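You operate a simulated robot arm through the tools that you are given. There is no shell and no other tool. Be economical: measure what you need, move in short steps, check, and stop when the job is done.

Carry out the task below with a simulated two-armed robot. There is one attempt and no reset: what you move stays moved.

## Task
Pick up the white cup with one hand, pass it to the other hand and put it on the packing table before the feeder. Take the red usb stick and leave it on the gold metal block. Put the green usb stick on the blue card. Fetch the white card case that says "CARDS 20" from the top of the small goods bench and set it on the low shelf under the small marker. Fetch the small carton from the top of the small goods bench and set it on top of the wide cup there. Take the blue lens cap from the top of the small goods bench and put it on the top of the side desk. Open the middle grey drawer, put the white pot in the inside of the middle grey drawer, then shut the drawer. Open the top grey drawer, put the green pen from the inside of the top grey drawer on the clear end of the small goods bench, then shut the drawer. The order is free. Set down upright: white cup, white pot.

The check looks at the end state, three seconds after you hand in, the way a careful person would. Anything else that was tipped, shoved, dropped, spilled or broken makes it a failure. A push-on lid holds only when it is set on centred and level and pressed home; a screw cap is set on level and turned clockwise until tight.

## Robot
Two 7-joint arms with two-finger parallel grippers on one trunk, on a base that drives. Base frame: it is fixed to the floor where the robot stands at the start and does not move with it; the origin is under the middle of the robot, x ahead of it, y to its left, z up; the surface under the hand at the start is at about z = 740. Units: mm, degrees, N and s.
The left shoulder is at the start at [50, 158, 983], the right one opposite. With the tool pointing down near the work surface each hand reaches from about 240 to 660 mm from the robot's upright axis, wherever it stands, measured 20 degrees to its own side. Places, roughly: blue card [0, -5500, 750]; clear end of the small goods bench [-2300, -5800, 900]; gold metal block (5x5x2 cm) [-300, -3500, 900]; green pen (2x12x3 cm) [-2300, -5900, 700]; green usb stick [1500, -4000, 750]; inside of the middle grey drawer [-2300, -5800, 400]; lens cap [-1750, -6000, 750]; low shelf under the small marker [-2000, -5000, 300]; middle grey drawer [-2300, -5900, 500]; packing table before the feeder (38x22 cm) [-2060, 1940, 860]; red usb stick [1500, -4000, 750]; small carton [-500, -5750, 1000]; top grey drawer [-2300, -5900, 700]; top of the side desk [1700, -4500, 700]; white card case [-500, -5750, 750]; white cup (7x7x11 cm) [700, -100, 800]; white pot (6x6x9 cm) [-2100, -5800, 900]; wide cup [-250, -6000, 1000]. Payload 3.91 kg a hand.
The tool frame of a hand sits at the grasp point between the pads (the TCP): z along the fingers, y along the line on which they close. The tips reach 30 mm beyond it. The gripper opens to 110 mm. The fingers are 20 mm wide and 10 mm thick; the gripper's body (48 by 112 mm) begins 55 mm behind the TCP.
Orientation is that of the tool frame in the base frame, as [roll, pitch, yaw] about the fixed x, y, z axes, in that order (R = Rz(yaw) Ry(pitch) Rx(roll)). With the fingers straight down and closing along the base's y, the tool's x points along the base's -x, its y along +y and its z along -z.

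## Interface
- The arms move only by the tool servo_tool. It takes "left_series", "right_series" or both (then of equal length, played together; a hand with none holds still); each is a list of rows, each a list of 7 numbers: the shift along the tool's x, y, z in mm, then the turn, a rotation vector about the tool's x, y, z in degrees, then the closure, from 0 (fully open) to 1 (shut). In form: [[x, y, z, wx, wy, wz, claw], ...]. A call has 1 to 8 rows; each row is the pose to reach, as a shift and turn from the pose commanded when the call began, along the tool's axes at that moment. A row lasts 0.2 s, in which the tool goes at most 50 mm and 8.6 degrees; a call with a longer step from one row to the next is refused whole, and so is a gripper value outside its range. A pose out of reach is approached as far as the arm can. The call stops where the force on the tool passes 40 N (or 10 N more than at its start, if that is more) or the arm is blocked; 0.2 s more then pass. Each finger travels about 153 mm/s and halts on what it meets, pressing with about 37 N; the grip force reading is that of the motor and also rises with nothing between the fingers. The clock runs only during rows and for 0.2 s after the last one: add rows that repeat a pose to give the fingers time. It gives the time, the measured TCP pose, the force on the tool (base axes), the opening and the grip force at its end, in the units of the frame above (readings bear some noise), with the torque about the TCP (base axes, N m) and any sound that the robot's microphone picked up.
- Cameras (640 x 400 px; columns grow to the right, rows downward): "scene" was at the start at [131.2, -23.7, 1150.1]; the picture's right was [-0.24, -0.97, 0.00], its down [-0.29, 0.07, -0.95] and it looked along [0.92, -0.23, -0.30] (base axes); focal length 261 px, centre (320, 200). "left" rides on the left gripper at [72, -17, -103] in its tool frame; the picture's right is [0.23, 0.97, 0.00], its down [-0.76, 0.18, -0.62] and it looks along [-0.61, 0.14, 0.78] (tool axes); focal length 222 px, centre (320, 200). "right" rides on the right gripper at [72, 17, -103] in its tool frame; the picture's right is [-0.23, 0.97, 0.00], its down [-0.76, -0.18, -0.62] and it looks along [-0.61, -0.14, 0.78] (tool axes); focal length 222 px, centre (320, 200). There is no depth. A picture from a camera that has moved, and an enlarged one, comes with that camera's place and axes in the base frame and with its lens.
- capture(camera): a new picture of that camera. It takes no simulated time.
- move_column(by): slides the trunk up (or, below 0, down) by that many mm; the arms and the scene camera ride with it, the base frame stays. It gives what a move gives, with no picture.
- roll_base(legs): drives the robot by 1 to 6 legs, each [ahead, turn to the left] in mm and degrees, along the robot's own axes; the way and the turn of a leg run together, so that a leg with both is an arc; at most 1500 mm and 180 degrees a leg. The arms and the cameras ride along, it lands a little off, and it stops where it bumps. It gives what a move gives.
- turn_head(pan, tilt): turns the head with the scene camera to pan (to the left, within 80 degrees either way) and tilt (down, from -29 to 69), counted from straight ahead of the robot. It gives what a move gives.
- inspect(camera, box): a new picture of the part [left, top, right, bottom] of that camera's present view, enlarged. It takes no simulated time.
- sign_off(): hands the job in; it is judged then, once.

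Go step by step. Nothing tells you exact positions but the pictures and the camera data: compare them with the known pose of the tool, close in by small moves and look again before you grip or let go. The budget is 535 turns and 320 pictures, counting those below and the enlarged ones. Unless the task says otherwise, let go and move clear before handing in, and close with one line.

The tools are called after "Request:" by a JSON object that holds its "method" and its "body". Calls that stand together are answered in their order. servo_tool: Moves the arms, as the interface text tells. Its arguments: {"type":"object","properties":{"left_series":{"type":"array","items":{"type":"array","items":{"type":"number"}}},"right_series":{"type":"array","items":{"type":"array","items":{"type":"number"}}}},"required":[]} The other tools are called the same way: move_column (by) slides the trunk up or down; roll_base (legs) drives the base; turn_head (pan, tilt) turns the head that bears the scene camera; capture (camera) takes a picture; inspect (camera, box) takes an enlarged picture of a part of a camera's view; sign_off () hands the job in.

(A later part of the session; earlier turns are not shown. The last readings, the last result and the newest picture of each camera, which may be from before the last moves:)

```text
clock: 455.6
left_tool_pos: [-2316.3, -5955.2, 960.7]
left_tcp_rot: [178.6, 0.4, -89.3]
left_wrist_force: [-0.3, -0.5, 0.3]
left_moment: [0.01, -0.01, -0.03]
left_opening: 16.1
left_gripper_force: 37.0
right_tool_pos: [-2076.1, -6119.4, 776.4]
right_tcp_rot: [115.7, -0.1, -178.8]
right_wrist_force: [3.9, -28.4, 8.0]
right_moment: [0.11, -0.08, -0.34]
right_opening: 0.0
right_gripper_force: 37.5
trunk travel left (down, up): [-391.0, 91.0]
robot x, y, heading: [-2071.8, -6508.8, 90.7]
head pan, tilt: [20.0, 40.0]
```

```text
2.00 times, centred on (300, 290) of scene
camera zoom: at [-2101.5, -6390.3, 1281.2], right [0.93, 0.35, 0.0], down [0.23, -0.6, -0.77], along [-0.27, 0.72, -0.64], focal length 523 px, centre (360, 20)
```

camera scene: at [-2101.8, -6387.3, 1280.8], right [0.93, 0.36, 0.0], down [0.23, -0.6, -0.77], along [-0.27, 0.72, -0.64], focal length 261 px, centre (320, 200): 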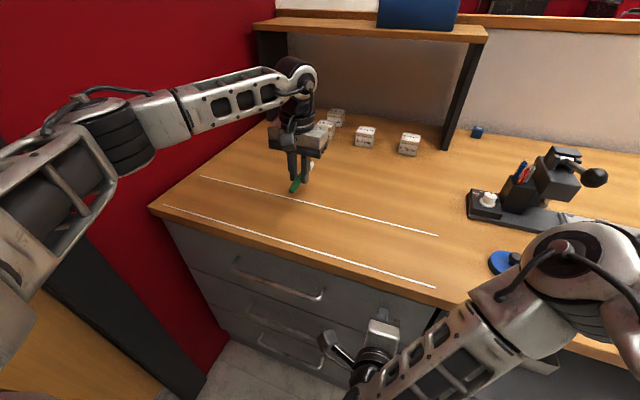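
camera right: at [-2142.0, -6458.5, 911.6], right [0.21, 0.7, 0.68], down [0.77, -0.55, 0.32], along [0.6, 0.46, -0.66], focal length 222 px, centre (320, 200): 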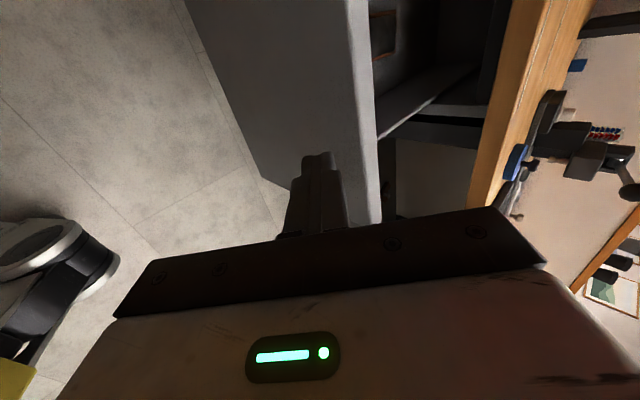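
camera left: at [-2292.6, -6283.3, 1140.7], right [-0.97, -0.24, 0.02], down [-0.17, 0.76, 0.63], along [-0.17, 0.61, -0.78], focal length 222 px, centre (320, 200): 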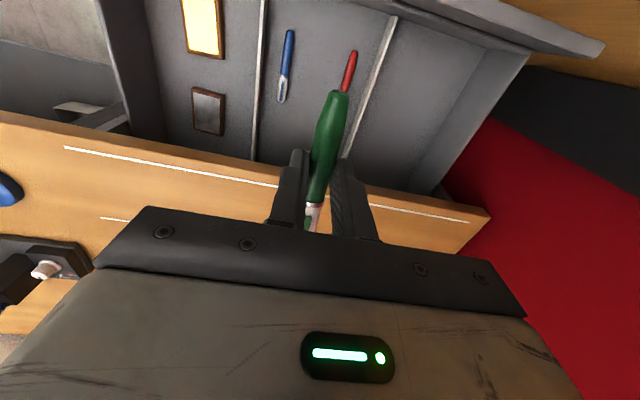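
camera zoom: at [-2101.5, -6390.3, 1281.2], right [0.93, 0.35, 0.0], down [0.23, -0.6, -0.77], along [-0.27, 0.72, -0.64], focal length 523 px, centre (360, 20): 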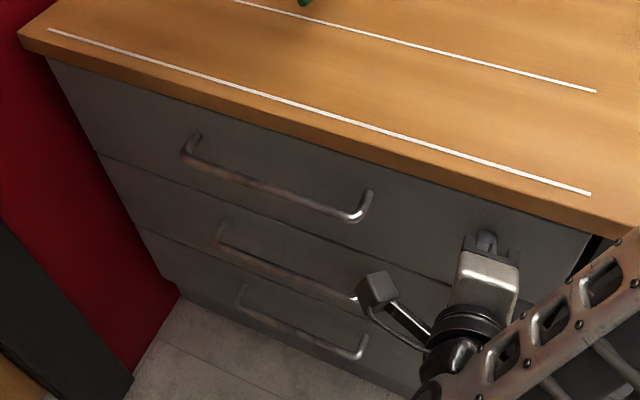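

The top drawer is shut. I withdraw the right fist upward; then I drive closer and lay the pen on the bench's clear end around [-2310, -5845].

Request:
{"method": "servo_tool", "body": {"right_series": [[0, 0, -40, 0, 0, 0, 1], [0, 0, -80, 0, 0, 0, 0.5], [0, 0, -110, 0, 0, 0, 0], [0, 40, -130, 0, 0, 0, 0], [0, 80, -150, 0, 0, 0, 0], [0, 120, -165, 0, 0, 0, 0], [0, 160, -180, 0, 0, 0, 0]]}}

Request:
{"method": "roll_base", "body": {"legs": [[85, 0]]}}

Request:
{"method": "capture", "body": {"camera": "scene"}}

Request:
{"method": "capture", "body": {"camera": "left"}}

```text
clock: 457.2
left_tool_pos: [-2314.8, -5951.9, 957.8]
left_tcp_rot: [178.7, 0.2, -89.3]
left_wrist_force: [-0.6, -0.2, 0.3]
left_moment: [-0.03, 0.03, 0.02]
left_opening: 16.2
left_gripper_force: 37.2
right_tool_pos: [-2072.5, -6208.2, 996.5]
right_tcp_rot: [115.2, 0.7, -179.5]
right_wrist_force: [0.8, -0.7, -0.7]
right_moment: [0.02, 0.01, 0.04]
right_opening: 109.7
right_gripper_force: 0.0
trunk travel left (down, up): [-391.0, 91.0]
robot x, y, heading: [-2070.9, -6507.9, 91.0]
head pan, tilt: [20.0, 40.0]
```

```text
clock: 458.3
left_tool_pos: [-2317.2, -5866.9, 958.4]
left_tcp_rot: [178.7, 0.2, -89.3]
left_wrist_force: [-0.9, -0.5, -1.0]
left_moment: [-0.02, -0.01, 0.01]
left_opening: 16.3
left_gripper_force: 37.2
right_tool_pos: [-2074.0, -6121.1, 998.6]
right_tcp_rot: [115.2, 0.4, -179.5]
right_wrist_force: [1.1, 0.7, -0.2]
right_moment: [0.03, 0.02, 0.0]
right_opening: 109.8
right_gripper_force: 0.0
trunk travel left (down, up): [-391.0, 91.0]
robot x, y, heading: [-2073.6, -6420.2, 90.8]
head pan, tilt: [20.0, 40.0]
```

```text
109 pictures are left
camera scene: at [-2103.0, -6301.6, 1280.7], right [0.93, 0.36, 0.0], down [0.23, -0.6, -0.77], along [-0.27, 0.72, -0.64], focal length 261 px, centre (320, 200)
```

scene: 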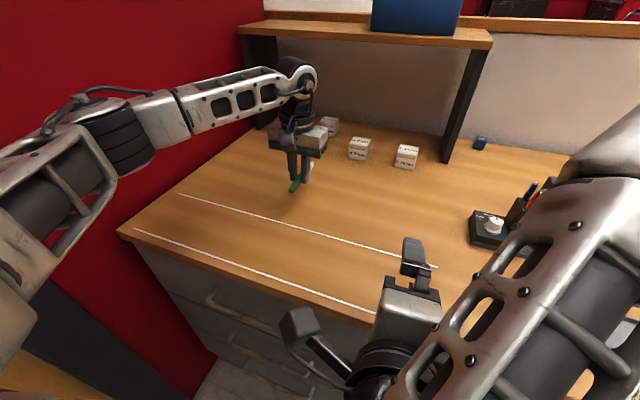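

```text
108 pictures are left
camera left: at [-2296.9, -5940.4, 1060.3], right [-0.97, -0.24, 0.02], down [-0.17, 0.76, 0.63], along [-0.17, 0.61, -0.78], focal length 222 px, centre (320, 200)
```

left: 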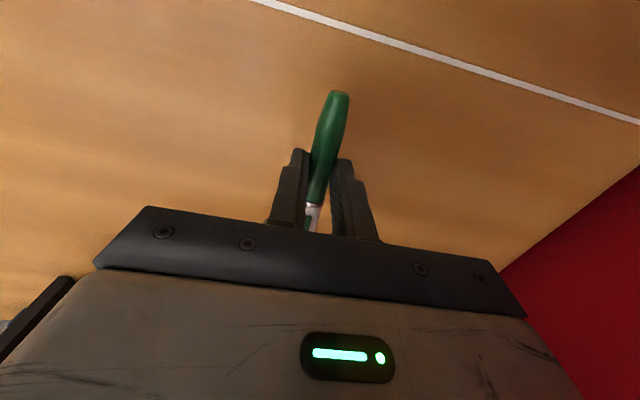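

The pen is over the clear area at y≈-5858. I lower it onto the bench.

Request:
{"method": "servo_tool", "body": {"left_series": [[0, 0, 20, 0, 0, 0, 1], [0, 0, 40, 0, 0, 0, 1], [0, 0, 56, 0, 0, 0, 1]]}}

Request:
{"method": "servo_tool", "body": {"left_series": [[0, 0, 2, 0, 0, 0, 1], [0, 0, 4, 0, 0, 0, 1], [0, 0, 4, 0, 0, 0, 1]]}}

Request:
{"method": "capture", "body": {"camera": "left"}}

```text
clock: 459.1
left_tool_pos: [-2317.1, -5867.4, 902.9]
left_tcp_rot: [178.7, 0.2, -89.3]
left_wrist_force: [0.3, -0.3, -0.1]
left_moment: [-0.02, -0.01, 0.0]
left_opening: 16.1
left_gripper_force: 36.6
right_tool_pos: [-2074.1, -6122.1, 998.0]
right_tcp_rot: [115.2, 0.4, -179.5]
right_wrist_force: [-0.1, -0.2, -0.8]
right_moment: [0.0, 0.01, -0.05]
right_opening: 109.8
right_gripper_force: 0.0
trunk travel left (down, up): [-391.0, 91.0]
robot x, y, heading: [-2074.7, -6422.3, 90.6]
head pan, tilt: [20.0, 40.0]
```

```text
clock: 459.9
left_tool_pos: [-2318.7, -5868.0, 899.7]
left_tcp_rot: [178.7, 0.3, -89.4]
left_wrist_force: [-0.1, 0.2, -0.2]
left_moment: [0.04, -0.03, -0.02]
left_opening: 16.3
left_gripper_force: 36.8
right_tool_pos: [-2073.9, -6121.9, 997.9]
right_tcp_rot: [115.2, 0.4, -179.5]
right_wrist_force: [-0.8, -0.1, 0.7]
right_moment: [-0.03, 0.02, 0.02]
right_opening: 110.0
right_gripper_force: 0.1
trunk travel left (down, up): [-391.0, 91.0]
robot x, y, heading: [-2073.3, -6419.5, 90.6]
head pan, tilt: [20.0, 40.0]
```

```text
107 pictures are left
camera left: at [-2298.4, -5941.5, 1001.0], right [-0.97, -0.24, 0.02], down [-0.17, 0.76, 0.63], along [-0.17, 0.61, -0.78], focal length 222 px, centre (320, 200)
```

left: 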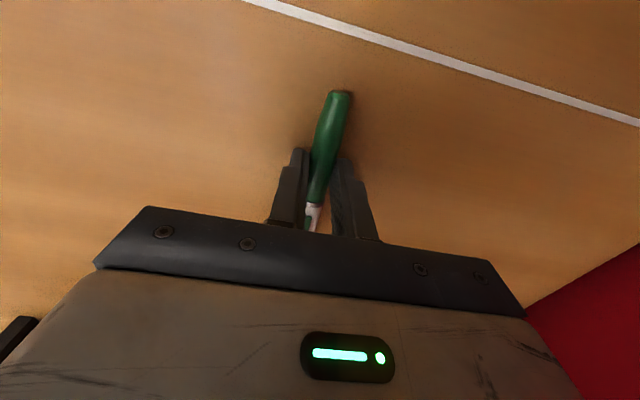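

Request:
{"method": "servo_tool", "body": {"left_series": [[0, 0, 2, 0, 0, 0, 1], [0, 0, 4, 0, 0, 0, 1], [0, 0, 4, 0, 0, 0, 1]]}}

```text
clock: 460.7
left_tool_pos: [-2319.5, -5866.3, 895.2]
left_tcp_rot: [178.6, 0.1, -89.2]
left_wrist_force: [0.6, 0.2, -0.1]
left_moment: [0.01, -0.02, -0.01]
left_opening: 16.4
left_gripper_force: 37.6
right_tool_pos: [-2073.4, -6121.6, 997.6]
right_tcp_rot: [115.3, 0.4, -179.5]
right_wrist_force: [-0.2, 0.0, 1.1]
right_moment: [0.0, -0.03, -0.02]
right_opening: 110.1
right_gripper_force: 0.3
trunk travel left (down, up): [-391.0, 91.0]
robot x, y, heading: [-2073.9, -6423.4, 90.9]
head pan, tilt: [20.0, 40.0]
```

Request:
{"method": "servo_tool", "body": {"left_series": [[0, 0, 1.5, 0, 0, 0, 1], [0, 0, 3, 0, 0, 0, 1], [0, 0, 3, 0, 0, 0, 1]]}}

```text
clock: 461.5
left_tool_pos: [-2319.3, -5867.2, 892.0]
left_tcp_rot: [178.7, 0.4, -89.3]
left_wrist_force: [-0.8, -0.6, 5.6]
left_moment: [-0.14, 0.04, 0.01]
left_opening: 16.0
left_gripper_force: 37.0
right_tool_pos: [-2073.3, -6123.1, 998.4]
right_tcp_rot: [115.2, 0.4, -179.5]
right_wrist_force: [-0.2, 0.0, 0.3]
right_moment: [-0.01, -0.01, -0.02]
right_opening: 109.8
right_gripper_force: 0.1
trunk travel left (down, up): [-391.0, 91.0]
robot x, y, heading: [-2074.0, -6422.6, 90.8]
head pan, tilt: [20.0, 40.0]
```

Touchdown. I open gently and rise.

Request:
{"method": "servo_tool", "body": {"left_series": [[0, 0, 0, 0, 0, 0, 0.8], [0, 0, 0, 0, 0, 0, 0.65], [0, 0, 0, 0, 0, 0, 0.55], [0, 0, -30, 0, 0, 0, 0.5], [0, 0, -75, 0, 0, 0, 0.3], [0, 0, -120, 0, 0, 0, 0], [0, 0, -165, 0, 0, 0, 0]]}}

Request:
{"method": "capture", "body": {"camera": "left"}}

Request:
{"method": "capture", "body": {"camera": "scene"}}

```text
clock: 463.1
left_tool_pos: [-2313.3, -5869.0, 1058.7]
left_tcp_rot: [178.7, 0.2, -89.2]
left_wrist_force: [-0.5, 0.0, 1.1]
left_moment: [-0.01, -0.01, 0.01]
left_opening: 110.2
left_gripper_force: 0.0
right_tool_pos: [-2073.0, -6122.6, 997.3]
right_tcp_rot: [115.1, 0.4, -179.5]
right_wrist_force: [0.2, 0.2, 0.0]
right_moment: [0.02, 0.01, 0.03]
right_opening: 110.2
right_gripper_force: 0.1
trunk travel left (down, up): [-391.0, 91.0]
robot x, y, heading: [-2075.0, -6420.3, 90.7]
head pan, tilt: [20.0, 40.0]
```

```text
106 pictures are left
camera left: at [-2293.5, -5942.6, 1160.7], right [-0.97, -0.24, 0.02], down [-0.17, 0.76, 0.63], along [-0.17, 0.61, -0.78], focal length 222 px, centre (320, 200)
```

left: 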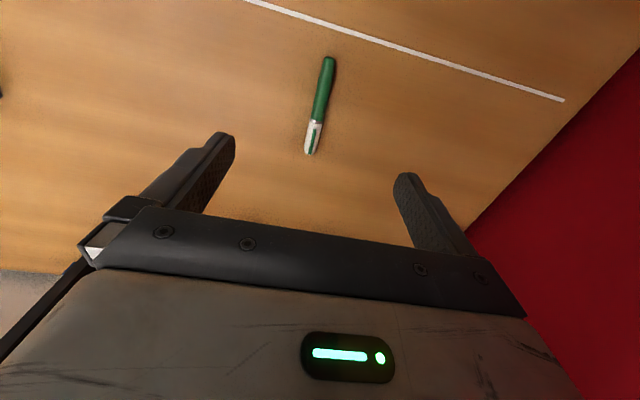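

```text
105 pictures are left
camera scene: at [-2102.7, -6302.7, 1280.8], right [0.93, 0.36, 0.0], down [0.23, -0.6, -0.77], along [-0.27, 0.72, -0.64], focal length 261 px, centre (320, 200)
```

scene: 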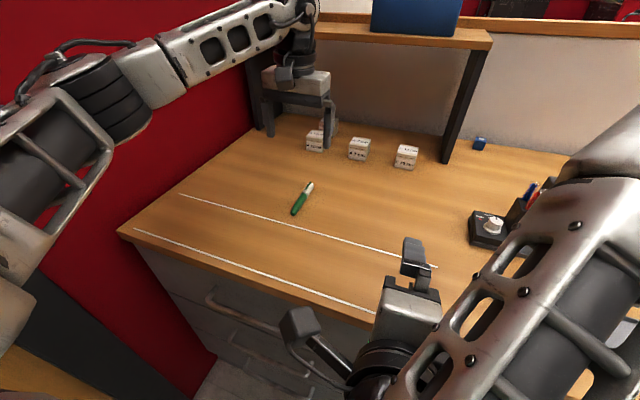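

The pen lies on the clear end. Next the lens cap: I restore the right hand to pointing down, moving it toward the blue disc at [-1870, -5976].

Request:
{"method": "servo_tool", "body": {"right_series": [[-20, 0, 0, 8.1, 0, 0, 0], [-40, 0, 0, 16.2, 0, 0, 0], [-60, 0, 0, 24.4, 0, 0, 0], [-80, 0, 0, 32.5, 0, 0, 0], [-100, 0, 0, 40.6, 0, 0, 0], [-120, 0, 0, 48.7, 0, 0, 0], [-140, 0, 0, 56.8, 0, 0, 0], [-160, 0, 0, 64.9, 0, 0, 0]]}}

Request:
{"method": "servo_tool", "body": {"right_series": [[0, 0, -10, 0, 0, -8.5, 0], [0, 0, -20, 0, 0, -17, 0], [0, 0, -30, 0, 0, -25.5, 0], [0, 0, -40, 0, 0, -34, 0], [0, 0, -50, 0, 0, -42.5, 0], [0, 0, -60, 0, 0, -51, 0], [0, 0, -60, 0, 0, -59.5, 0], [0, 0, -60, 0, 0, -68, 0]]}}

Request:
{"method": "servo_tool", "body": {"right_series": [[0, 0, 0, 0, 0, -7.5, 0], [0, 0, 0, 0, 0, -15, 0], [0, 0, 0, 0, 0, -22, 0]]}}

Request:
{"method": "turn_head", "body": {"pan": -15, "tilt": 45}}

Request:
{"method": "capture", "body": {"camera": "scene"}}

Request:
{"method": "capture", "body": {"camera": "right"}}

```text
clock: 464.9
left_tool_pos: [-2313.9, -5868.7, 1058.2]
left_tcp_rot: [178.6, 0.1, -89.3]
left_wrist_force: [-0.9, -0.1, 0.1]
left_moment: [-0.01, 0.01, 0.01]
left_opening: 110.2
left_gripper_force: 0.2
right_tool_pos: [-1912.7, -6121.0, 998.9]
right_tcp_rot: [-179.7, 0.3, -179.5]
right_wrist_force: [0.1, -0.7, 1.3]
right_moment: [0.0, 0.02, 0.03]
right_opening: 110.0
right_gripper_force: 0.1
right hand out of reach, approached as far as the arm can: row 2, 3, 4, 5
trunk travel left (down, up): [-391.0, 91.0]
robot x, y, heading: [-2073.5, -6422.1, 90.6]
head pan, tilt: [20.0, 40.0]
```

```text
clock: 466.7
left_tool_pos: [-2314.8, -5870.2, 1059.6]
left_tcp_rot: [178.7, 0.2, -89.2]
left_wrist_force: [0.8, 0.2, 0.3]
left_moment: [0.02, -0.01, 0.0]
left_opening: 110.1
left_gripper_force: 0.0
right_tool_pos: [-1914.4, -6119.8, 1059.0]
right_tcp_rot: [-179.6, 0.0, -111.3]
right_wrist_force: [0.0, -1.1, 0.2]
right_moment: [0.01, 0.0, -0.01]
right_opening: 110.1
right_gripper_force: 0.0
trunk travel left (down, up): [-391.0, 91.0]
robot x, y, heading: [-2073.0, -6422.3, 90.7]
head pan, tilt: [20.0, 40.0]
```

```text
clock: 467.5
left_tool_pos: [-2315.1, -5868.9, 1058.8]
left_tcp_rot: [178.7, 0.2, -89.3]
left_wrist_force: [-0.9, -0.4, -0.2]
left_moment: [-0.03, 0.01, 0.01]
left_opening: 110.1
left_gripper_force: 0.0
right_tool_pos: [-1914.5, -6121.0, 1059.5]
right_tcp_rot: [-179.6, 0.0, -89.4]
right_wrist_force: [-0.5, 0.7, 0.8]
right_moment: [0.0, 0.0, 0.02]
right_opening: 110.0
right_gripper_force: 0.1
trunk travel left (down, up): [-391.0, 91.0]
robot x, y, heading: [-2073.4, -6423.2, 90.8]
head pan, tilt: [20.0, 40.0]
```

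```text
clock: 468.5
left_tool_pos: [-2314.5, -5869.2, 1057.8]
left_tcp_rot: [178.7, 0.2, -89.3]
left_wrist_force: [-1.1, 0.4, -0.4]
left_moment: [0.02, 0.0, 0.01]
left_opening: 110.1
left_gripper_force: 0.0
right_tool_pos: [-1915.3, -6120.0, 1059.8]
right_tcp_rot: [-179.6, 0.0, -89.4]
right_wrist_force: [-0.6, -0.6, 0.5]
right_moment: [-0.01, 0.01, -0.05]
right_opening: 109.8
right_gripper_force: 0.0
trunk travel left (down, up): [-391.0, 91.0]
robot x, y, heading: [-2071.7, -6421.2, 90.8]
head pan, tilt: [-15.0, 45.0]
```

```text
104 pictures are left
camera scene: at [-2052.9, -6303.0, 1273.5], right [0.97, -0.24, 0.0], down [-0.17, -0.69, -0.71], along [0.17, 0.69, -0.71], focal length 261 px, centre (320, 200)
```

scene: 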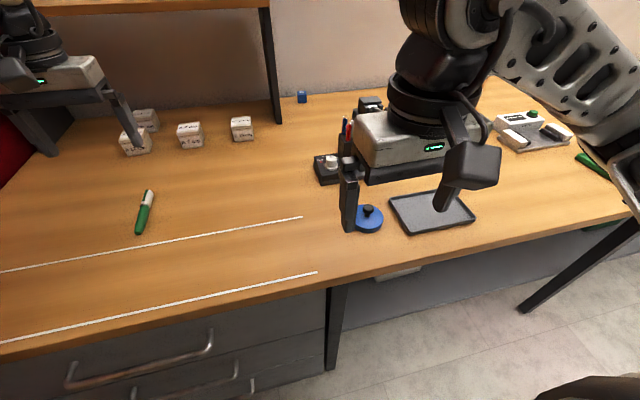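

```text
103 pictures are left
camera right: at [-1931.2, -6192.8, 1161.7], right [-0.98, 0.22, -0.01], down [0.17, 0.76, 0.62], along [0.14, 0.61, -0.78], focal length 222 px, centre (320, 200)
```

right: 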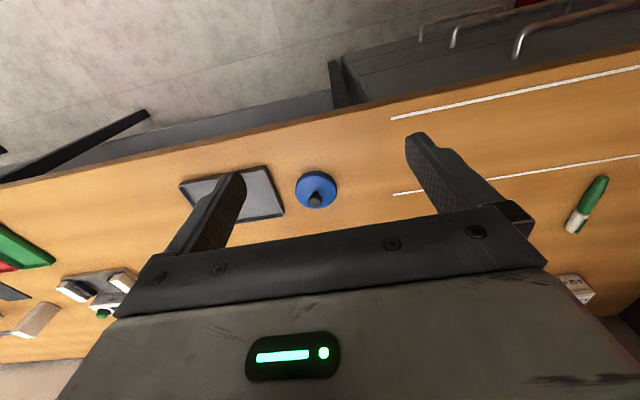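

The disc centre is [-1876, -5991]; the tray is close on its right, so I grip it along y. I turn the hand 90° while moving over it.

Request:
{"method": "servo_tool", "body": {"right_series": [[-16, -5, 0, 0, 0, 8.5, 0], [-32, -10, 0, 0, 0, 17, 0], [-48, -15, 0, 0, 0, 25.5, 0], [-64, -20, 10, 0, 0, 34, 0], [-80, -25, 30, 0, 0, 42.5, 0], [-97, -30, 50, 0, 0, 51, 0], [-113, -35, 70, 0, 0, 59.5, 0], [-129, -40, 90, 0, 0, 68, 0]]}}

Request:
{"method": "servo_tool", "body": {"right_series": [[0, 0, 0, 0, 0, 7.5, 0], [0, 0, 0, 0, 0, 15, 0], [0, 0, 0, 0, 0, 22, 0]]}}

Request:
{"method": "capture", "body": {"camera": "right"}}

Request:
{"method": "inspect", "body": {"camera": "scene", "box": [300, 130, 500, 260]}}

```text
clock: 470.3
left_tool_pos: [-2315.2, -5869.5, 1057.7]
left_tcp_rot: [178.7, 0.2, -89.3]
left_wrist_force: [0.2, -0.9, 0.6]
left_moment: [0.01, -0.03, -0.01]
left_opening: 109.9
left_gripper_force: 0.0
right_tool_pos: [-1874.7, -5990.1, 967.1]
right_tcp_rot: [-179.8, 0.3, -157.6]
right_wrist_force: [-0.6, -1.1, 0.4]
right_moment: [0.03, -0.01, -0.03]
right_opening: 110.3
right_gripper_force: 0.0
trunk travel left (down, up): [-391.0, 91.0]
robot x, y, heading: [-2070.8, -6421.5, 90.5]
head pan, tilt: [-15.0, 45.0]
```

```text
clock: 471.1
left_tool_pos: [-2314.2, -5868.6, 1056.9]
left_tcp_rot: [178.7, 0.2, -89.3]
left_wrist_force: [0.2, 0.1, 0.1]
left_moment: [-0.02, 0.0, 0.05]
left_opening: 110.0
left_gripper_force: 0.1
right_tool_pos: [-1875.4, -5990.6, 967.9]
right_tcp_rot: [-179.9, 0.5, -179.6]
right_wrist_force: [-0.3, 0.5, 0.0]
right_moment: [-0.01, -0.01, 0.0]
right_opening: 110.1
right_gripper_force: 0.1
trunk travel left (down, up): [-391.0, 91.0]
robot x, y, heading: [-2074.3, -6423.4, 90.7]
head pan, tilt: [-15.0, 45.0]
```

```text
102 pictures are left
camera right: at [-1947.9, -5974.7, 1071.1], right [0.22, 0.98, 0.0], down [0.76, -0.17, 0.63], along [0.61, -0.14, -0.78], focal length 222 px, centre (320, 200)
```

right: 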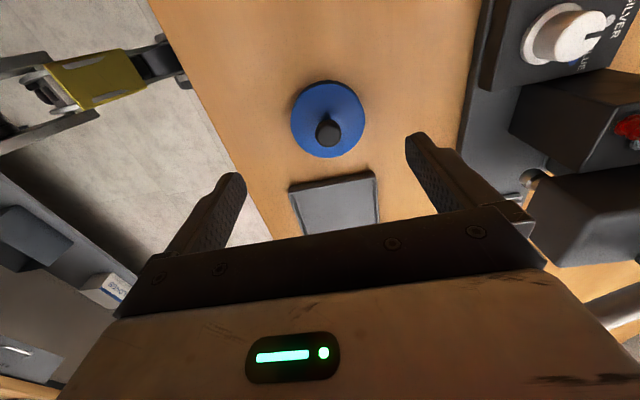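

```text
3.08 times, centred on (400, 195) of scene
camera zoom: at [-2052.8, -6303.0, 1273.5], right [0.97, -0.25, 0.0], down [-0.17, -0.69, -0.71], along [0.17, 0.69, -0.71], focal length 804 px, centre (74, 215)
```

zoom: 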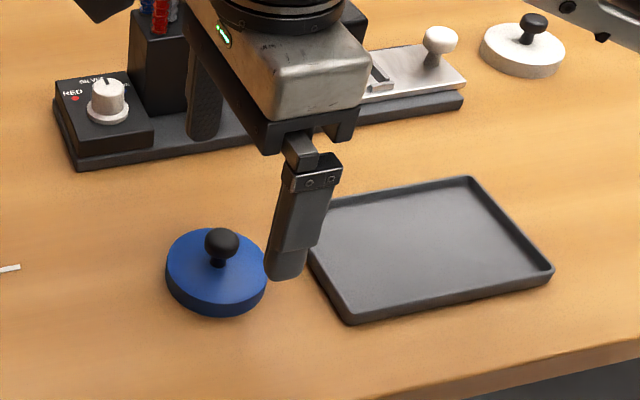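

I correct 7 mm and lower around the disc.

Request:
{"method": "servo_tool", "body": {"right_series": [[4, 2, 25, 0, 0, 0, 0], [7, 4, 50, 0, 0, 0, 0], [7, 4, 70, 0, 0, 0, 0]]}}

Request:
{"method": "capture", "body": {"camera": "right"}}

```text
clock: 471.9
left_tool_pos: [-2313.6, -5870.2, 1058.2]
left_tcp_rot: [178.7, 0.2, -89.3]
left_wrist_force: [0.5, -0.3, 0.1]
left_moment: [0.0, 0.02, 0.02]
left_opening: 109.9
left_gripper_force: 0.1
right_tool_pos: [-1881.6, -5987.7, 899.1]
right_tcp_rot: [-179.9, 0.5, -179.4]
right_wrist_force: [0.2, 0.6, 0.3]
right_moment: [0.01, -0.01, -0.04]
right_opening: 110.0
right_gripper_force: 0.1
trunk travel left (down, up): [-391.0, 91.0]
robot x, y, heading: [-2070.4, -6420.4, 90.7]
head pan, tilt: [-15.0, 45.0]
```

```text
100 pictures are left
camera right: at [-1954.4, -5972.3, 1000.7], right [0.22, 0.98, 0.0], down [0.76, -0.17, 0.63], along [0.61, -0.14, -0.78], focal length 222 px, centre (320, 200)
```

right: 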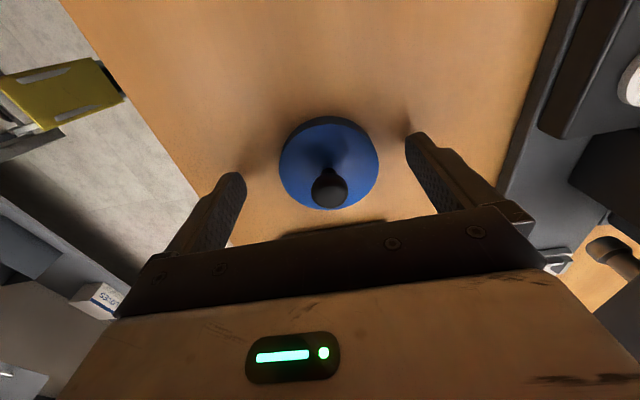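

Request:
{"method": "servo_tool", "body": {"right_series": [[6, 5, 3, 0, 0, 0, 0], [6, 5, 3, 0, 0, 0, 0.3], [6, 5, 3, 0, 0, 0, 0.5], [6, 5, 3, 0, 0, 0, 0.7], [6, 5, 3, 0, 0, 0, 0.7], [6, 5, -5, 0, 0, 0, 0.75], [6, 5, -30, 0, 0, 0, 0.75]]}}

Request:
{"method": "capture", "body": {"camera": "right"}}

```text
clock: 473.5
left_tool_pos: [-2314.1, -5869.6, 1057.9]
left_tcp_rot: [178.8, 0.2, -89.2]
left_wrist_force: [-0.3, 0.1, -0.6]
left_moment: [0.01, 0.01, 0.01]
left_opening: 109.9
left_gripper_force: 0.0
right_tool_pos: [-1886.9, -5981.9, 928.9]
right_tcp_rot: [-179.9, 0.5, -179.5]
right_wrist_force: [0.5, 0.0, 0.0]
right_moment: [-0.02, 0.0, 0.01]
right_opening: 27.3
right_gripper_force: 0.1
trunk travel left (down, up): [-391.0, 91.0]
robot x, y, heading: [-2073.2, -6423.0, 90.7]
head pan, tilt: [-15.0, 45.0]
```

```text
99 pictures are left
camera right: at [-1960.8, -5966.2, 1030.4], right [0.22, 0.98, 0.0], down [0.76, -0.17, 0.63], along [0.61, -0.14, -0.78], focal length 222 px, centre (320, 200)
```

right: 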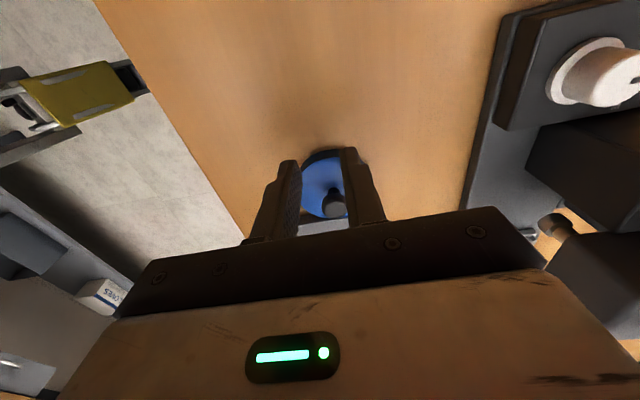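

The disc slipped out sideways under the fingers. I look at where it is now.

Request:
{"method": "servo_tool", "body": {"right_series": [[0, 0, -40, 0, 0, 0, 0.5], [0, 0, -80, 0, 0, 0, 0]]}}

Request:
{"method": "capture", "body": {"camera": "right"}}

Request:
{"method": "inspect", "body": {"camera": "scene", "box": [300, 130, 500, 260]}}

```text
clock: 474.1
left_tool_pos: [-2315.2, -5868.9, 1057.4]
left_tcp_rot: [178.7, 0.2, -89.2]
left_wrist_force: [-0.3, 0.6, 0.8]
left_moment: [0.03, 0.01, 0.01]
left_opening: 110.1
left_gripper_force: 0.0
right_tool_pos: [-1888.2, -5983.0, 1007.1]
right_tcp_rot: [-179.9, 0.5, -179.3]
right_wrist_force: [0.2, -0.6, 0.2]
right_moment: [-0.02, 0.0, -0.02]
right_opening: 110.0
right_gripper_force: 0.0
trunk travel left (down, up): [-391.0, 91.0]
robot x, y, heading: [-2077.0, -6417.9, 91.0]
head pan, tilt: [-15.0, 45.0]
```

```text
98 pictures are left
camera right: at [-1961.1, -5966.0, 1109.0], right [0.22, 0.98, 0.0], down [0.76, -0.17, 0.63], along [0.61, -0.14, -0.78], focal length 222 px, centre (320, 200)
```

right: 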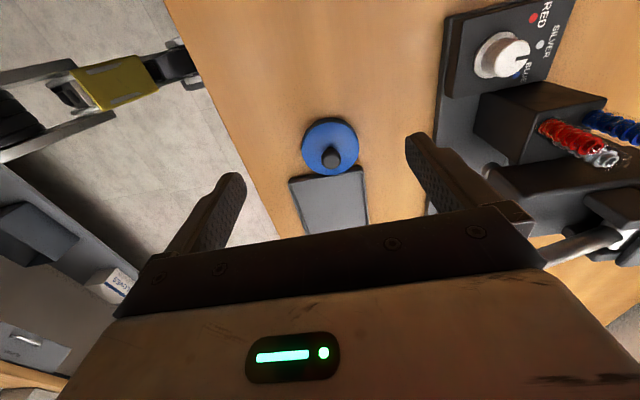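

```text
3.08 times, centred on (400, 195) of scene
camera zoom: at [-2053.0, -6303.2, 1273.5], right [0.97, -0.25, 0.0], down [-0.17, -0.69, -0.71], along [0.17, 0.69, -0.71], focal length 804 px, centre (74, 215)
```

zoom: 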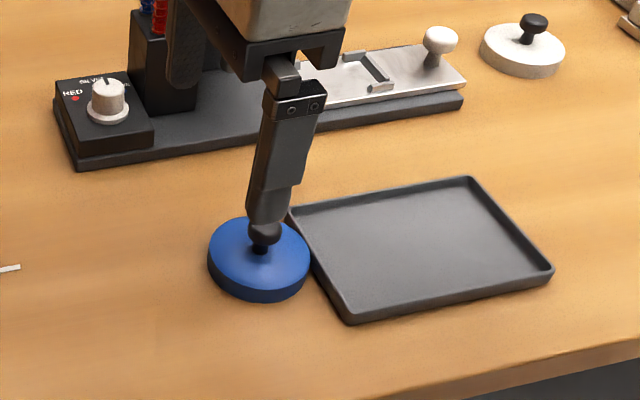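

The disc now sits just beside the tray, which hasn't moved. Its centre is about [-1846, -5980]; I realign with that and lower again.

Request:
{"method": "servo_tool", "body": {"right_series": [[-21, 1, 20, 0, 0, 0, 0], [-42, 3, 50, 0, 0, 0, 0], [-42, 3, 85, 0, 0, 0, 0]]}}

Request:
{"method": "capture", "body": {"camera": "right"}}

Request:
{"method": "inspect", "body": {"camera": "scene", "box": [300, 130, 500, 260]}}

```text
clock: 474.9
left_tool_pos: [-2314.1, -5868.0, 1057.5]
left_tcp_rot: [178.8, 0.2, -89.3]
left_wrist_force: [-0.3, -0.4, 0.7]
left_moment: [0.0, 0.02, -0.03]
left_opening: 109.9
left_gripper_force: 0.0
right_tool_pos: [-1845.3, -5979.7, 922.1]
right_tcp_rot: [-180.0, 0.4, -179.4]
right_wrist_force: [0.0, -0.3, -0.5]
right_moment: [0.02, -0.01, -0.03]
right_opening: 109.7
right_gripper_force: 0.2
trunk travel left (down, up): [-391.0, 91.0]
robot x, y, heading: [-2074.5, -6422.7, 90.8]
head pan, tilt: [-15.0, 45.0]
```

```text
96 pictures are left
camera right: at [-1917.8, -5963.8, 1024.8], right [0.22, 0.98, 0.0], down [0.76, -0.17, 0.63], along [0.61, -0.14, -0.78], focal length 222 px, centre (320, 200)
```

right: 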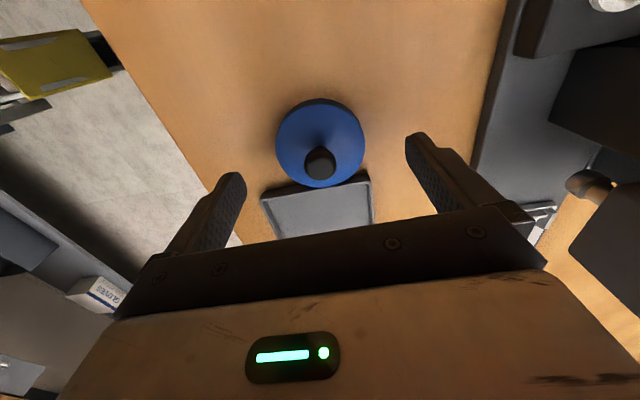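

```text
3.08 times, centred on (400, 195) of scene
camera zoom: at [-2052.8, -6302.9, 1273.6], right [0.97, -0.25, 0.0], down [-0.17, -0.69, -0.71], along [0.17, 0.69, -0.71], focal length 804 px, centre (74, 215)
```

zoom: 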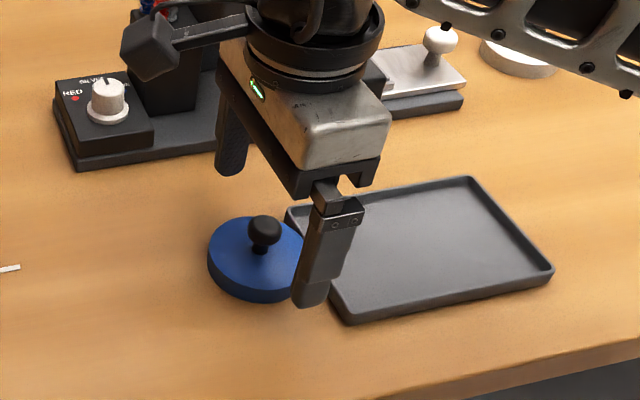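

Both views put the hand 8 mm too far +x. I'll grip the knob instead of the disc: shift, lower to just above the disc's top, and close.

Request:
{"method": "servo_tool", "body": {"right_series": [[4, 0, 5, 0, 0, 0, 0.3], [8, 0, 10, 0, 0, 0, 0.5], [8, 0, 10, 0, 0, 0, 0.6], [8, 0, 10, 0, 0, 0, 0.6]]}}

Request:
{"method": "capture", "body": {"camera": "right"}}

Request:
{"method": "inspect", "body": {"camera": "scene", "box": [300, 130, 500, 260]}}

```text
clock: 475.9
left_tool_pos: [-2314.1, -5868.7, 1057.8]
left_tcp_rot: [178.7, 0.2, -89.3]
left_wrist_force: [0.0, -0.6, 0.1]
left_moment: [0.02, 0.0, 0.03]
left_opening: 110.0
left_gripper_force: 0.0
right_tool_pos: [-1853.3, -5979.9, 913.0]
right_tcp_rot: [-179.9, 0.4, -179.5]
right_wrist_force: [0.0, 0.3, -1.1]
right_moment: [0.0, -0.01, 0.05]
right_opening: 44.0
right_gripper_force: 0.1
trunk travel left (down, up): [-391.0, 91.0]
robot x, y, heading: [-2072.7, -6420.3, 90.9]
head pan, tilt: [-15.0, 45.0]
```

```text
94 pictures are left
camera right: at [-1926.3, -5963.3, 1015.2], right [0.22, 0.98, 0.0], down [0.76, -0.17, 0.63], along [0.61, -0.14, -0.78], focal length 222 px, centre (320, 200)
```

right: 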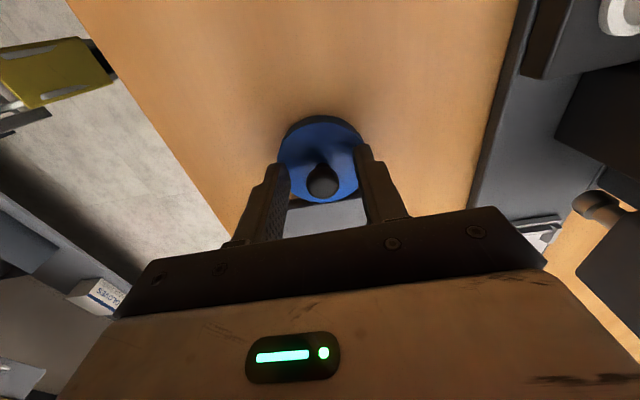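

```text
3.08 times, centred on (400, 195) of scene
camera zoom: at [-2052.8, -6303.0, 1273.5], right [0.97, -0.25, 0.0], down [-0.17, -0.69, -0.71], along [0.17, 0.69, -0.71], focal length 804 px, centre (74, 215)
```

zoom: 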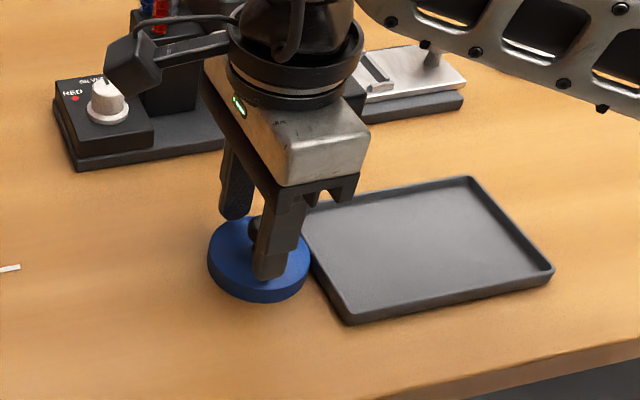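

Knob is between the fingers. I close and lift slightly.

Request:
{"method": "servo_tool", "body": {"right_series": [[-2, 0, 0, 0, 0, 0, 0.8], [-2, 0, 0, 0, 0, 0, 1], [-2, 0, 0, 0, 0, 0, 1], [-2, 0, 0, 0, 0, 0, 1], [-2, 0, -8, 0, 0, 0, 1], [-2, 0, -30, 0, 0, 0, 1]]}}

Request:
{"method": "capture", "body": {"camera": "right"}}

Request:
{"method": "inspect", "body": {"camera": "scene", "box": [300, 130, 500, 260]}}

```text
clock: 477.3
left_tool_pos: [-2314.9, -5867.9, 1057.7]
left_tcp_rot: [178.7, 0.1, -89.3]
left_wrist_force: [-0.4, 0.2, -0.4]
left_moment: [-0.01, 0.01, -0.01]
left_opening: 110.2
left_gripper_force: 0.0
right_tool_pos: [-1849.8, -5978.6, 943.8]
right_tcp_rot: [-179.9, 0.5, -179.6]
right_wrist_force: [1.1, 0.8, -0.7]
right_moment: [-0.01, 0.01, 0.01]
right_opening: 17.6
right_gripper_force: 36.8
trunk travel left (down, up): [-391.0, 91.0]
robot x, y, heading: [-2071.7, -6421.1, 90.9]
head pan, tilt: [-15.0, 45.0]
```

```text
92 pictures are left
camera right: at [-1924.1, -5962.0, 1046.6], right [0.22, 0.98, 0.0], down [0.76, -0.17, 0.63], along [0.61, -0.14, -0.78], focal length 222 px, centre (320, 200)
```

right: 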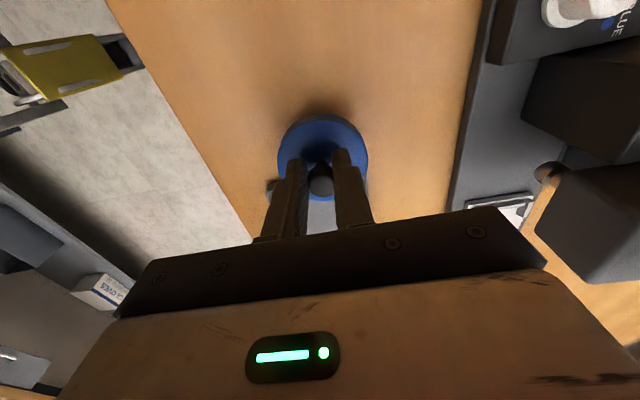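

```text
3.08 times, centred on (400, 195) of scene
camera zoom: at [-2052.8, -6303.1, 1273.5], right [0.97, -0.25, 0.0], down [-0.17, -0.69, -0.71], along [0.17, 0.69, -0.71], focal length 804 px, centre (74, 215)
```

zoom: 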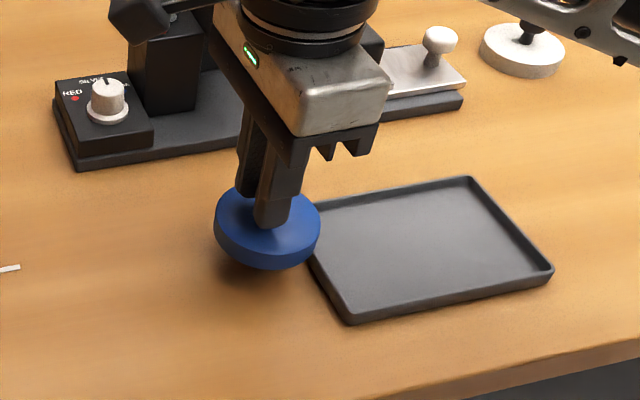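

The lens cap is held by its knob. I raise it, back off and drive along to the CARDS 20 case.

Request:
{"method": "servo_tool", "body": {"right_series": [[0, 0, -40, 0, 0, 0, 1], [0, 0, -80, 0, 0, 0, 1], [0, 0, -120, 0, 0, 0, 1], [0, -30, -150, 0, 0, 0, 1], [0, -70, -150, 0, 0, 0, 1], [0, -110, -150, 0, 0, 0, 1]], "left_series": [[30, -10, -20, 0, 0, 0, 0], [60, -20, -40, 0, 0, 0, 0], [90, -30, -60, 0, 0, 0, 0], [120, -40, -60, 0, 0, 0, 0], [150, -50, -60, 0, 0, 0, 0], [180, -60, -60, 0, 0, 0, 0]]}}

Request:
{"method": "roll_base", "body": {"legs": [[-280, 0], [0, -91], [900, 0], [840, 0], [0, 90]]}}

Request:
{"method": "turn_head", "body": {"pan": 5, "tilt": 40}}

Request:
{"method": "capture", "body": {"camera": "scene"}}

```text
clock: 478.7
left_tool_pos: [-2249.4, -6048.1, 1115.4]
left_tcp_rot: [178.5, 0.3, -89.1]
left_wrist_force: [-0.7, -1.2, 0.2]
left_moment: [0.04, -0.03, 0.0]
left_opening: 110.1
left_gripper_force: 0.0
right_tool_pos: [-1853.0, -6090.6, 1095.4]
right_tcp_rot: [-180.0, 0.4, -179.5]
right_wrist_force: [-0.3, -0.6, -0.4]
right_moment: [0.02, -0.03, 0.0]
right_opening: 17.4
right_gripper_force: 37.0
trunk travel left (down, up): [-391.0, 91.0]
robot x, y, heading: [-2073.7, -6421.9, 90.5]
head pan, tilt: [-15.0, 45.0]
```

```text
clock: 496.9
left_tool_pos: [-470.0, -6350.8, 1114.9]
left_tcp_rot: [178.6, 0.2, -91.2]
left_wrist_force: [0.1, 0.0, -0.3]
left_moment: [0.01, 0.01, 0.0]
left_opening: 110.1
left_gripper_force: 0.0
right_tool_pos: [-75.8, -6407.2, 1095.9]
right_tcp_rot: [-179.9, 0.4, 178.6]
right_wrist_force: [0.4, 0.6, 0.0]
right_moment: [-0.05, -0.01, 0.0]
right_opening: 18.9
right_gripper_force: 36.5
trunk travel left (down, up): [-391.0, 91.0]
robot x, y, heading: [-303.7, -6729.5, 88.8]
head pan, tilt: [-15.0, 45.0]
```

```text
clock: 497.7
left_tool_pos: [-470.2, -6350.5, 1114.1]
left_tcp_rot: [178.8, 0.2, -91.2]
left_wrist_force: [0.0, -0.7, -1.5]
left_moment: [0.0, -0.01, 0.01]
left_opening: 109.9
left_gripper_force: 0.1
right_tool_pos: [-74.0, -6405.4, 1096.0]
right_tcp_rot: [-179.8, 0.4, 178.6]
right_wrist_force: [-0.2, 0.3, 0.2]
right_moment: [0.01, -0.02, 0.03]
right_opening: 18.9
right_gripper_force: 37.0
trunk travel left (down, up): [-391.0, 91.0]
robot x, y, heading: [-307.5, -6730.8, 88.9]
head pan, tilt: [5.0, 40.0]
```

```text
90 pictures are left
camera scene: at [-310.2, -6606.7, 1280.8], right [1.0, 0.07, 0.0], down [0.04, -0.64, -0.77], along [-0.05, 0.76, -0.64], focal length 261 px, centre (320, 200)
```

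scene: 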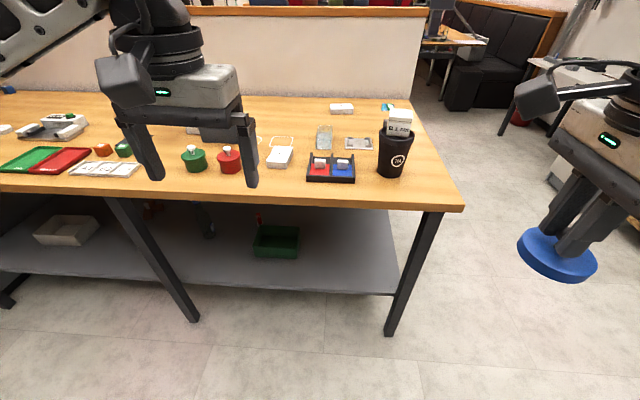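

Carton still sits on the cup. I raise the trunk for clearance and drive up to the bench.

Request:
{"method": "move_column", "body": {"by": 90}}

Request:
{"method": "roll_base", "body": {"legs": [[330, 0]]}}

Request:
{"method": "capture", "body": {"camera": "scene"}}

Request:
{"method": "capture", "body": {"camera": "left"}}

```text
clock: 498.9
left_tool_pos: [-470.3, -6349.5, 1203.9]
left_tcp_rot: [178.7, 0.3, -91.2]
left_wrist_force: [-0.4, 0.2, 0.1]
left_moment: [0.02, 0.03, 0.02]
left_opening: 109.9
left_gripper_force: 0.1
right_tool_pos: [-74.8, -6406.3, 1185.8]
right_tcp_rot: [-179.8, 0.4, 178.6]
right_wrist_force: [0.0, -0.9, -0.9]
right_moment: [-0.04, 0.0, -0.02]
right_opening: 19.0
right_gripper_force: 36.9
trunk travel left (down, up): [-481.0, 1.0]
robot x, y, heading: [-303.1, -6731.4, 88.8]
head pan, tilt: [5.0, 40.0]
```

```text
clock: 501.1
left_tool_pos: [-462.7, -6024.6, 1203.8]
left_tcp_rot: [178.7, 0.2, -91.3]
left_wrist_force: [-0.3, 0.5, 0.4]
left_moment: [-0.01, -0.01, 0.0]
left_opening: 110.0
left_gripper_force: 0.2
right_tool_pos: [-66.9, -6081.1, 1185.1]
right_tcp_rot: [-179.9, 0.4, 178.5]
right_wrist_force: [0.0, 0.4, -0.5]
right_moment: [-0.04, -0.01, 0.0]
right_opening: 18.9
right_gripper_force: 37.2
trunk travel left (down, up): [-481.0, 1.0]
robot x, y, heading: [-300.4, -6405.0, 88.9]
head pan, tilt: [5.0, 40.0]
```

```text
89 pictures are left
camera scene: at [-303.4, -6280.8, 1370.7], right [1.0, 0.07, 0.0], down [0.04, -0.64, -0.77], along [-0.05, 0.76, -0.64], focal length 261 px, centre (320, 200)
```

scene: 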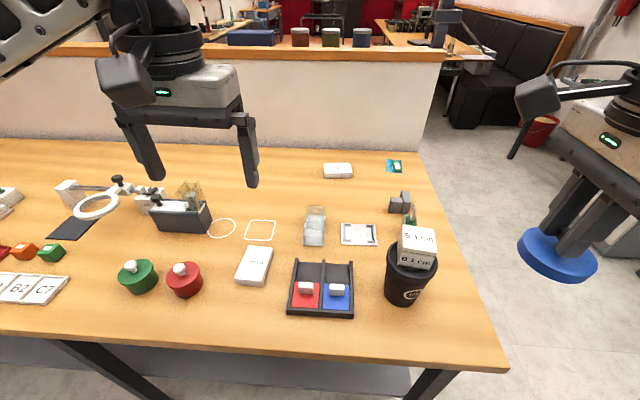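

```text
88 pictures are left
camera left: at [-445.5, -6098.7, 1306.0], right [-0.98, -0.21, 0.02], down [-0.15, 0.76, 0.63], along [-0.15, 0.61, -0.78], focal length 222 px, centre (320, 200)
```

left: 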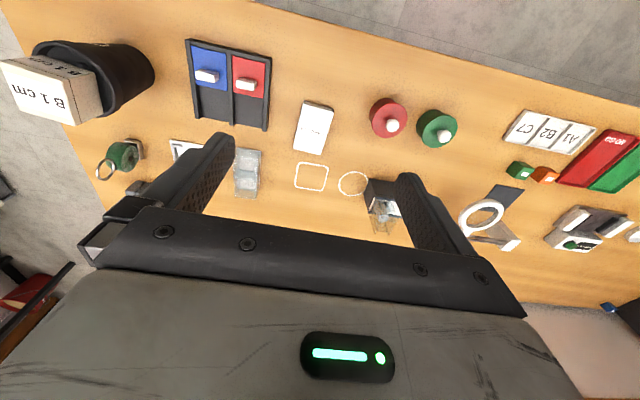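

The case is at [-477, -5939], long side along y. Since it must go onto a low shelf, I grip it with the hand tilted 40° forward; I test that tilt while moving above it.

Request:
{"method": "servo_tool", "body": {"left_series": [[-4, 2, 36, 0, -6.7, 0, 0], [-7, 5, 72, 0, -13.3, 0, 0], [-11, 7, 107, 0, -20, 0, 0], [-15, 10, 143, 0, -26.7, 0, 0], [-18, 12, 179, 0, -33.3, 0, 0], [-21.7, 14.4, 214, 0, -40, 0, 0]]}}

Request:
{"method": "capture", "body": {"camera": "left"}}

Request:
{"method": "capture", "body": {"camera": "scene"}}

```text
clock: 502.5
left_tool_pos: [-482.4, -6000.3, 989.9]
left_tcp_rot: [178.4, 40.3, -92.4]
left_wrist_force: [0.8, 0.4, 0.1]
left_moment: [-0.01, -0.01, -0.03]
left_opening: 109.8
left_gripper_force: 0.0
right_tool_pos: [-67.6, -6081.9, 1184.8]
right_tcp_rot: [-179.8, 0.4, 178.5]
right_wrist_force: [-0.2, -0.1, -0.8]
right_moment: [-0.01, -0.01, 0.01]
right_opening: 19.1
right_gripper_force: 37.0
trunk travel left (down, up): [-481.0, 1.0]
robot x, y, heading: [-300.3, -6408.0, 88.6]
head pan, tilt: [5.0, 40.0]
```

```text
87 pictures are left
camera left: at [-467.6, -6123.8, 1020.5], right [-0.98, -0.15, -0.13], down [-0.15, 0.18, 0.97], along [-0.12, 0.97, -0.2], focal length 222 px, centre (320, 200)
```

left: 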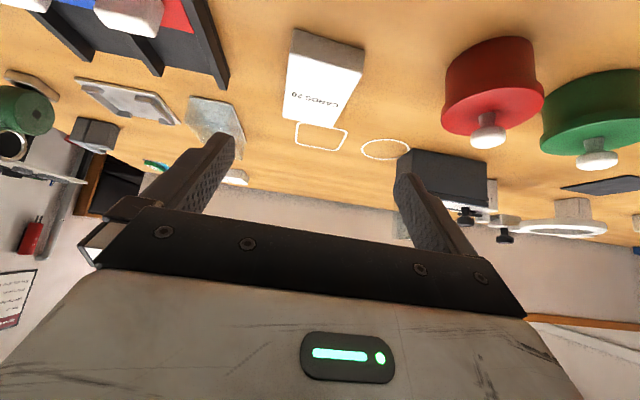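

```text
86 pictures are left
camera scene: at [-303.7, -6281.5, 1370.9], right [1.0, 0.07, 0.0], down [0.04, -0.64, -0.77], along [-0.05, 0.76, -0.64], focal length 261 px, centre (320, 200)
```

scene: 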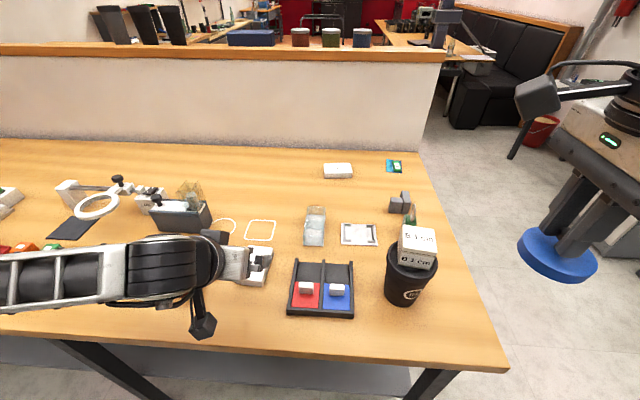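

The tilt works. I advance along the fingers toward the case.

Request:
{"method": "servo_tool", "body": {"left_series": [[8, -2, 34, 0, 0, 0, 0], [16, -4, 68, 0, 0, 0, 0], [24, -6, 98, 0, 0, 0, 0]]}}

Request:
{"method": "capture", "body": {"camera": "left"}}

Request:
{"method": "inspect", "body": {"camera": "scene", "box": [180, 200, 360, 320]}}

```text
clock: 503.3
left_tool_pos: [-476.2, -5956.6, 900.3]
left_tcp_rot: [178.1, 40.2, -92.6]
left_wrist_force: [-0.6, -0.9, -0.2]
left_moment: [0.01, 0.0, -0.01]
left_opening: 110.0
left_gripper_force: 0.0
right_tool_pos: [-66.8, -6081.7, 1185.6]
right_tcp_rot: [-179.9, 0.5, 178.6]
right_wrist_force: [-0.4, 0.5, -0.2]
right_moment: [0.02, 0.0, -0.03]
right_opening: 19.0
right_gripper_force: 36.9
trunk travel left (down, up): [-481.0, 1.0]
robot x, y, heading: [-298.7, -6405.3, 88.8]
head pan, tilt: [5.0, 40.0]
```

```text
85 pictures are left
camera left: at [-461.2, -6080.0, 930.7], right [-0.98, -0.15, -0.12], down [-0.15, 0.18, 0.97], along [-0.12, 0.97, -0.2], focal length 222 px, centre (320, 200)
```

left: 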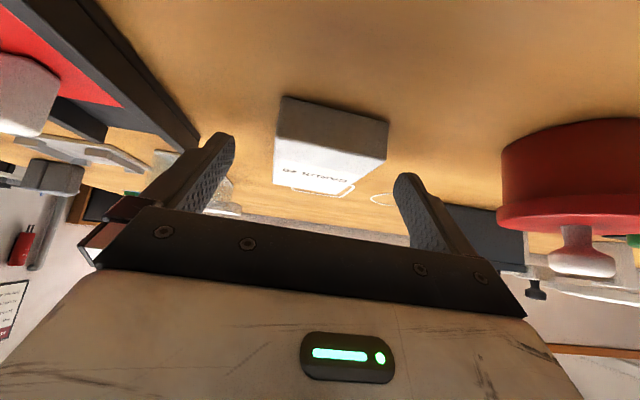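

```text
3.33 times, centred on (270, 260) of scene
camera zoom: at [-302.9, -6280.7, 1370.7], right [1.0, 0.07, 0.0], down [0.04, -0.64, -0.77], along [-0.05, 0.76, -0.64], focal length 871 px, centre (487, 0)
```

zoom: 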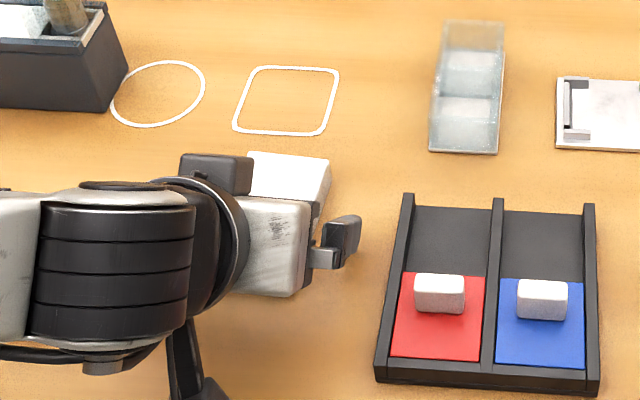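

Request:
{"method": "servo_tool", "body": {"left_series": [[1, 6, 5, 0, 0, 0, 0], [2, 6, 9, 0, 0, 0, 0], [2, 6, 9, 0, 0, 0, 0.3], [2, 6, 9, 0, 0, 0, 0.5], [2, 6, 9, 0, 0, 0, 0.7], [2, 6, 9, 0, 0, 0, 0.7], [2, 6, 9, 0, 0, 0, 0.7]]}}

Request:
{"method": "capture", "body": {"camera": "left"}}

```text
clock: 504.9
left_tool_pos: [-482.9, -5952.8, 892.3]
left_tcp_rot: [178.3, 40.2, -92.4]
left_wrist_force: [0.7, 0.5, 1.7]
left_moment: [0.03, -0.09, -0.06]
left_opening: 59.5
left_gripper_force: 37.1
right_tool_pos: [-67.1, -6081.4, 1186.1]
right_tcp_rot: [-179.9, 0.4, 178.5]
right_wrist_force: [-0.2, 0.5, 0.1]
right_moment: [-0.03, 0.03, 0.0]
right_opening: 19.0
right_gripper_force: 36.9
trunk travel left (down, up): [-481.0, 1.0]
robot x, y, heading: [-299.5, -6405.3, 88.9]
head pan, tilt: [5.0, 40.0]
```

```text
83 pictures are left
camera left: at [-467.9, -6076.0, 923.2], right [-0.98, -0.15, -0.12], down [-0.15, 0.18, 0.97], along [-0.12, 0.97, -0.2], focal length 222 px, centre (320, 200)
```

left: 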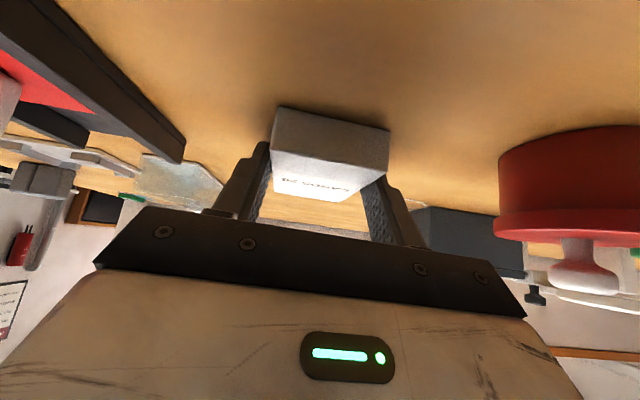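

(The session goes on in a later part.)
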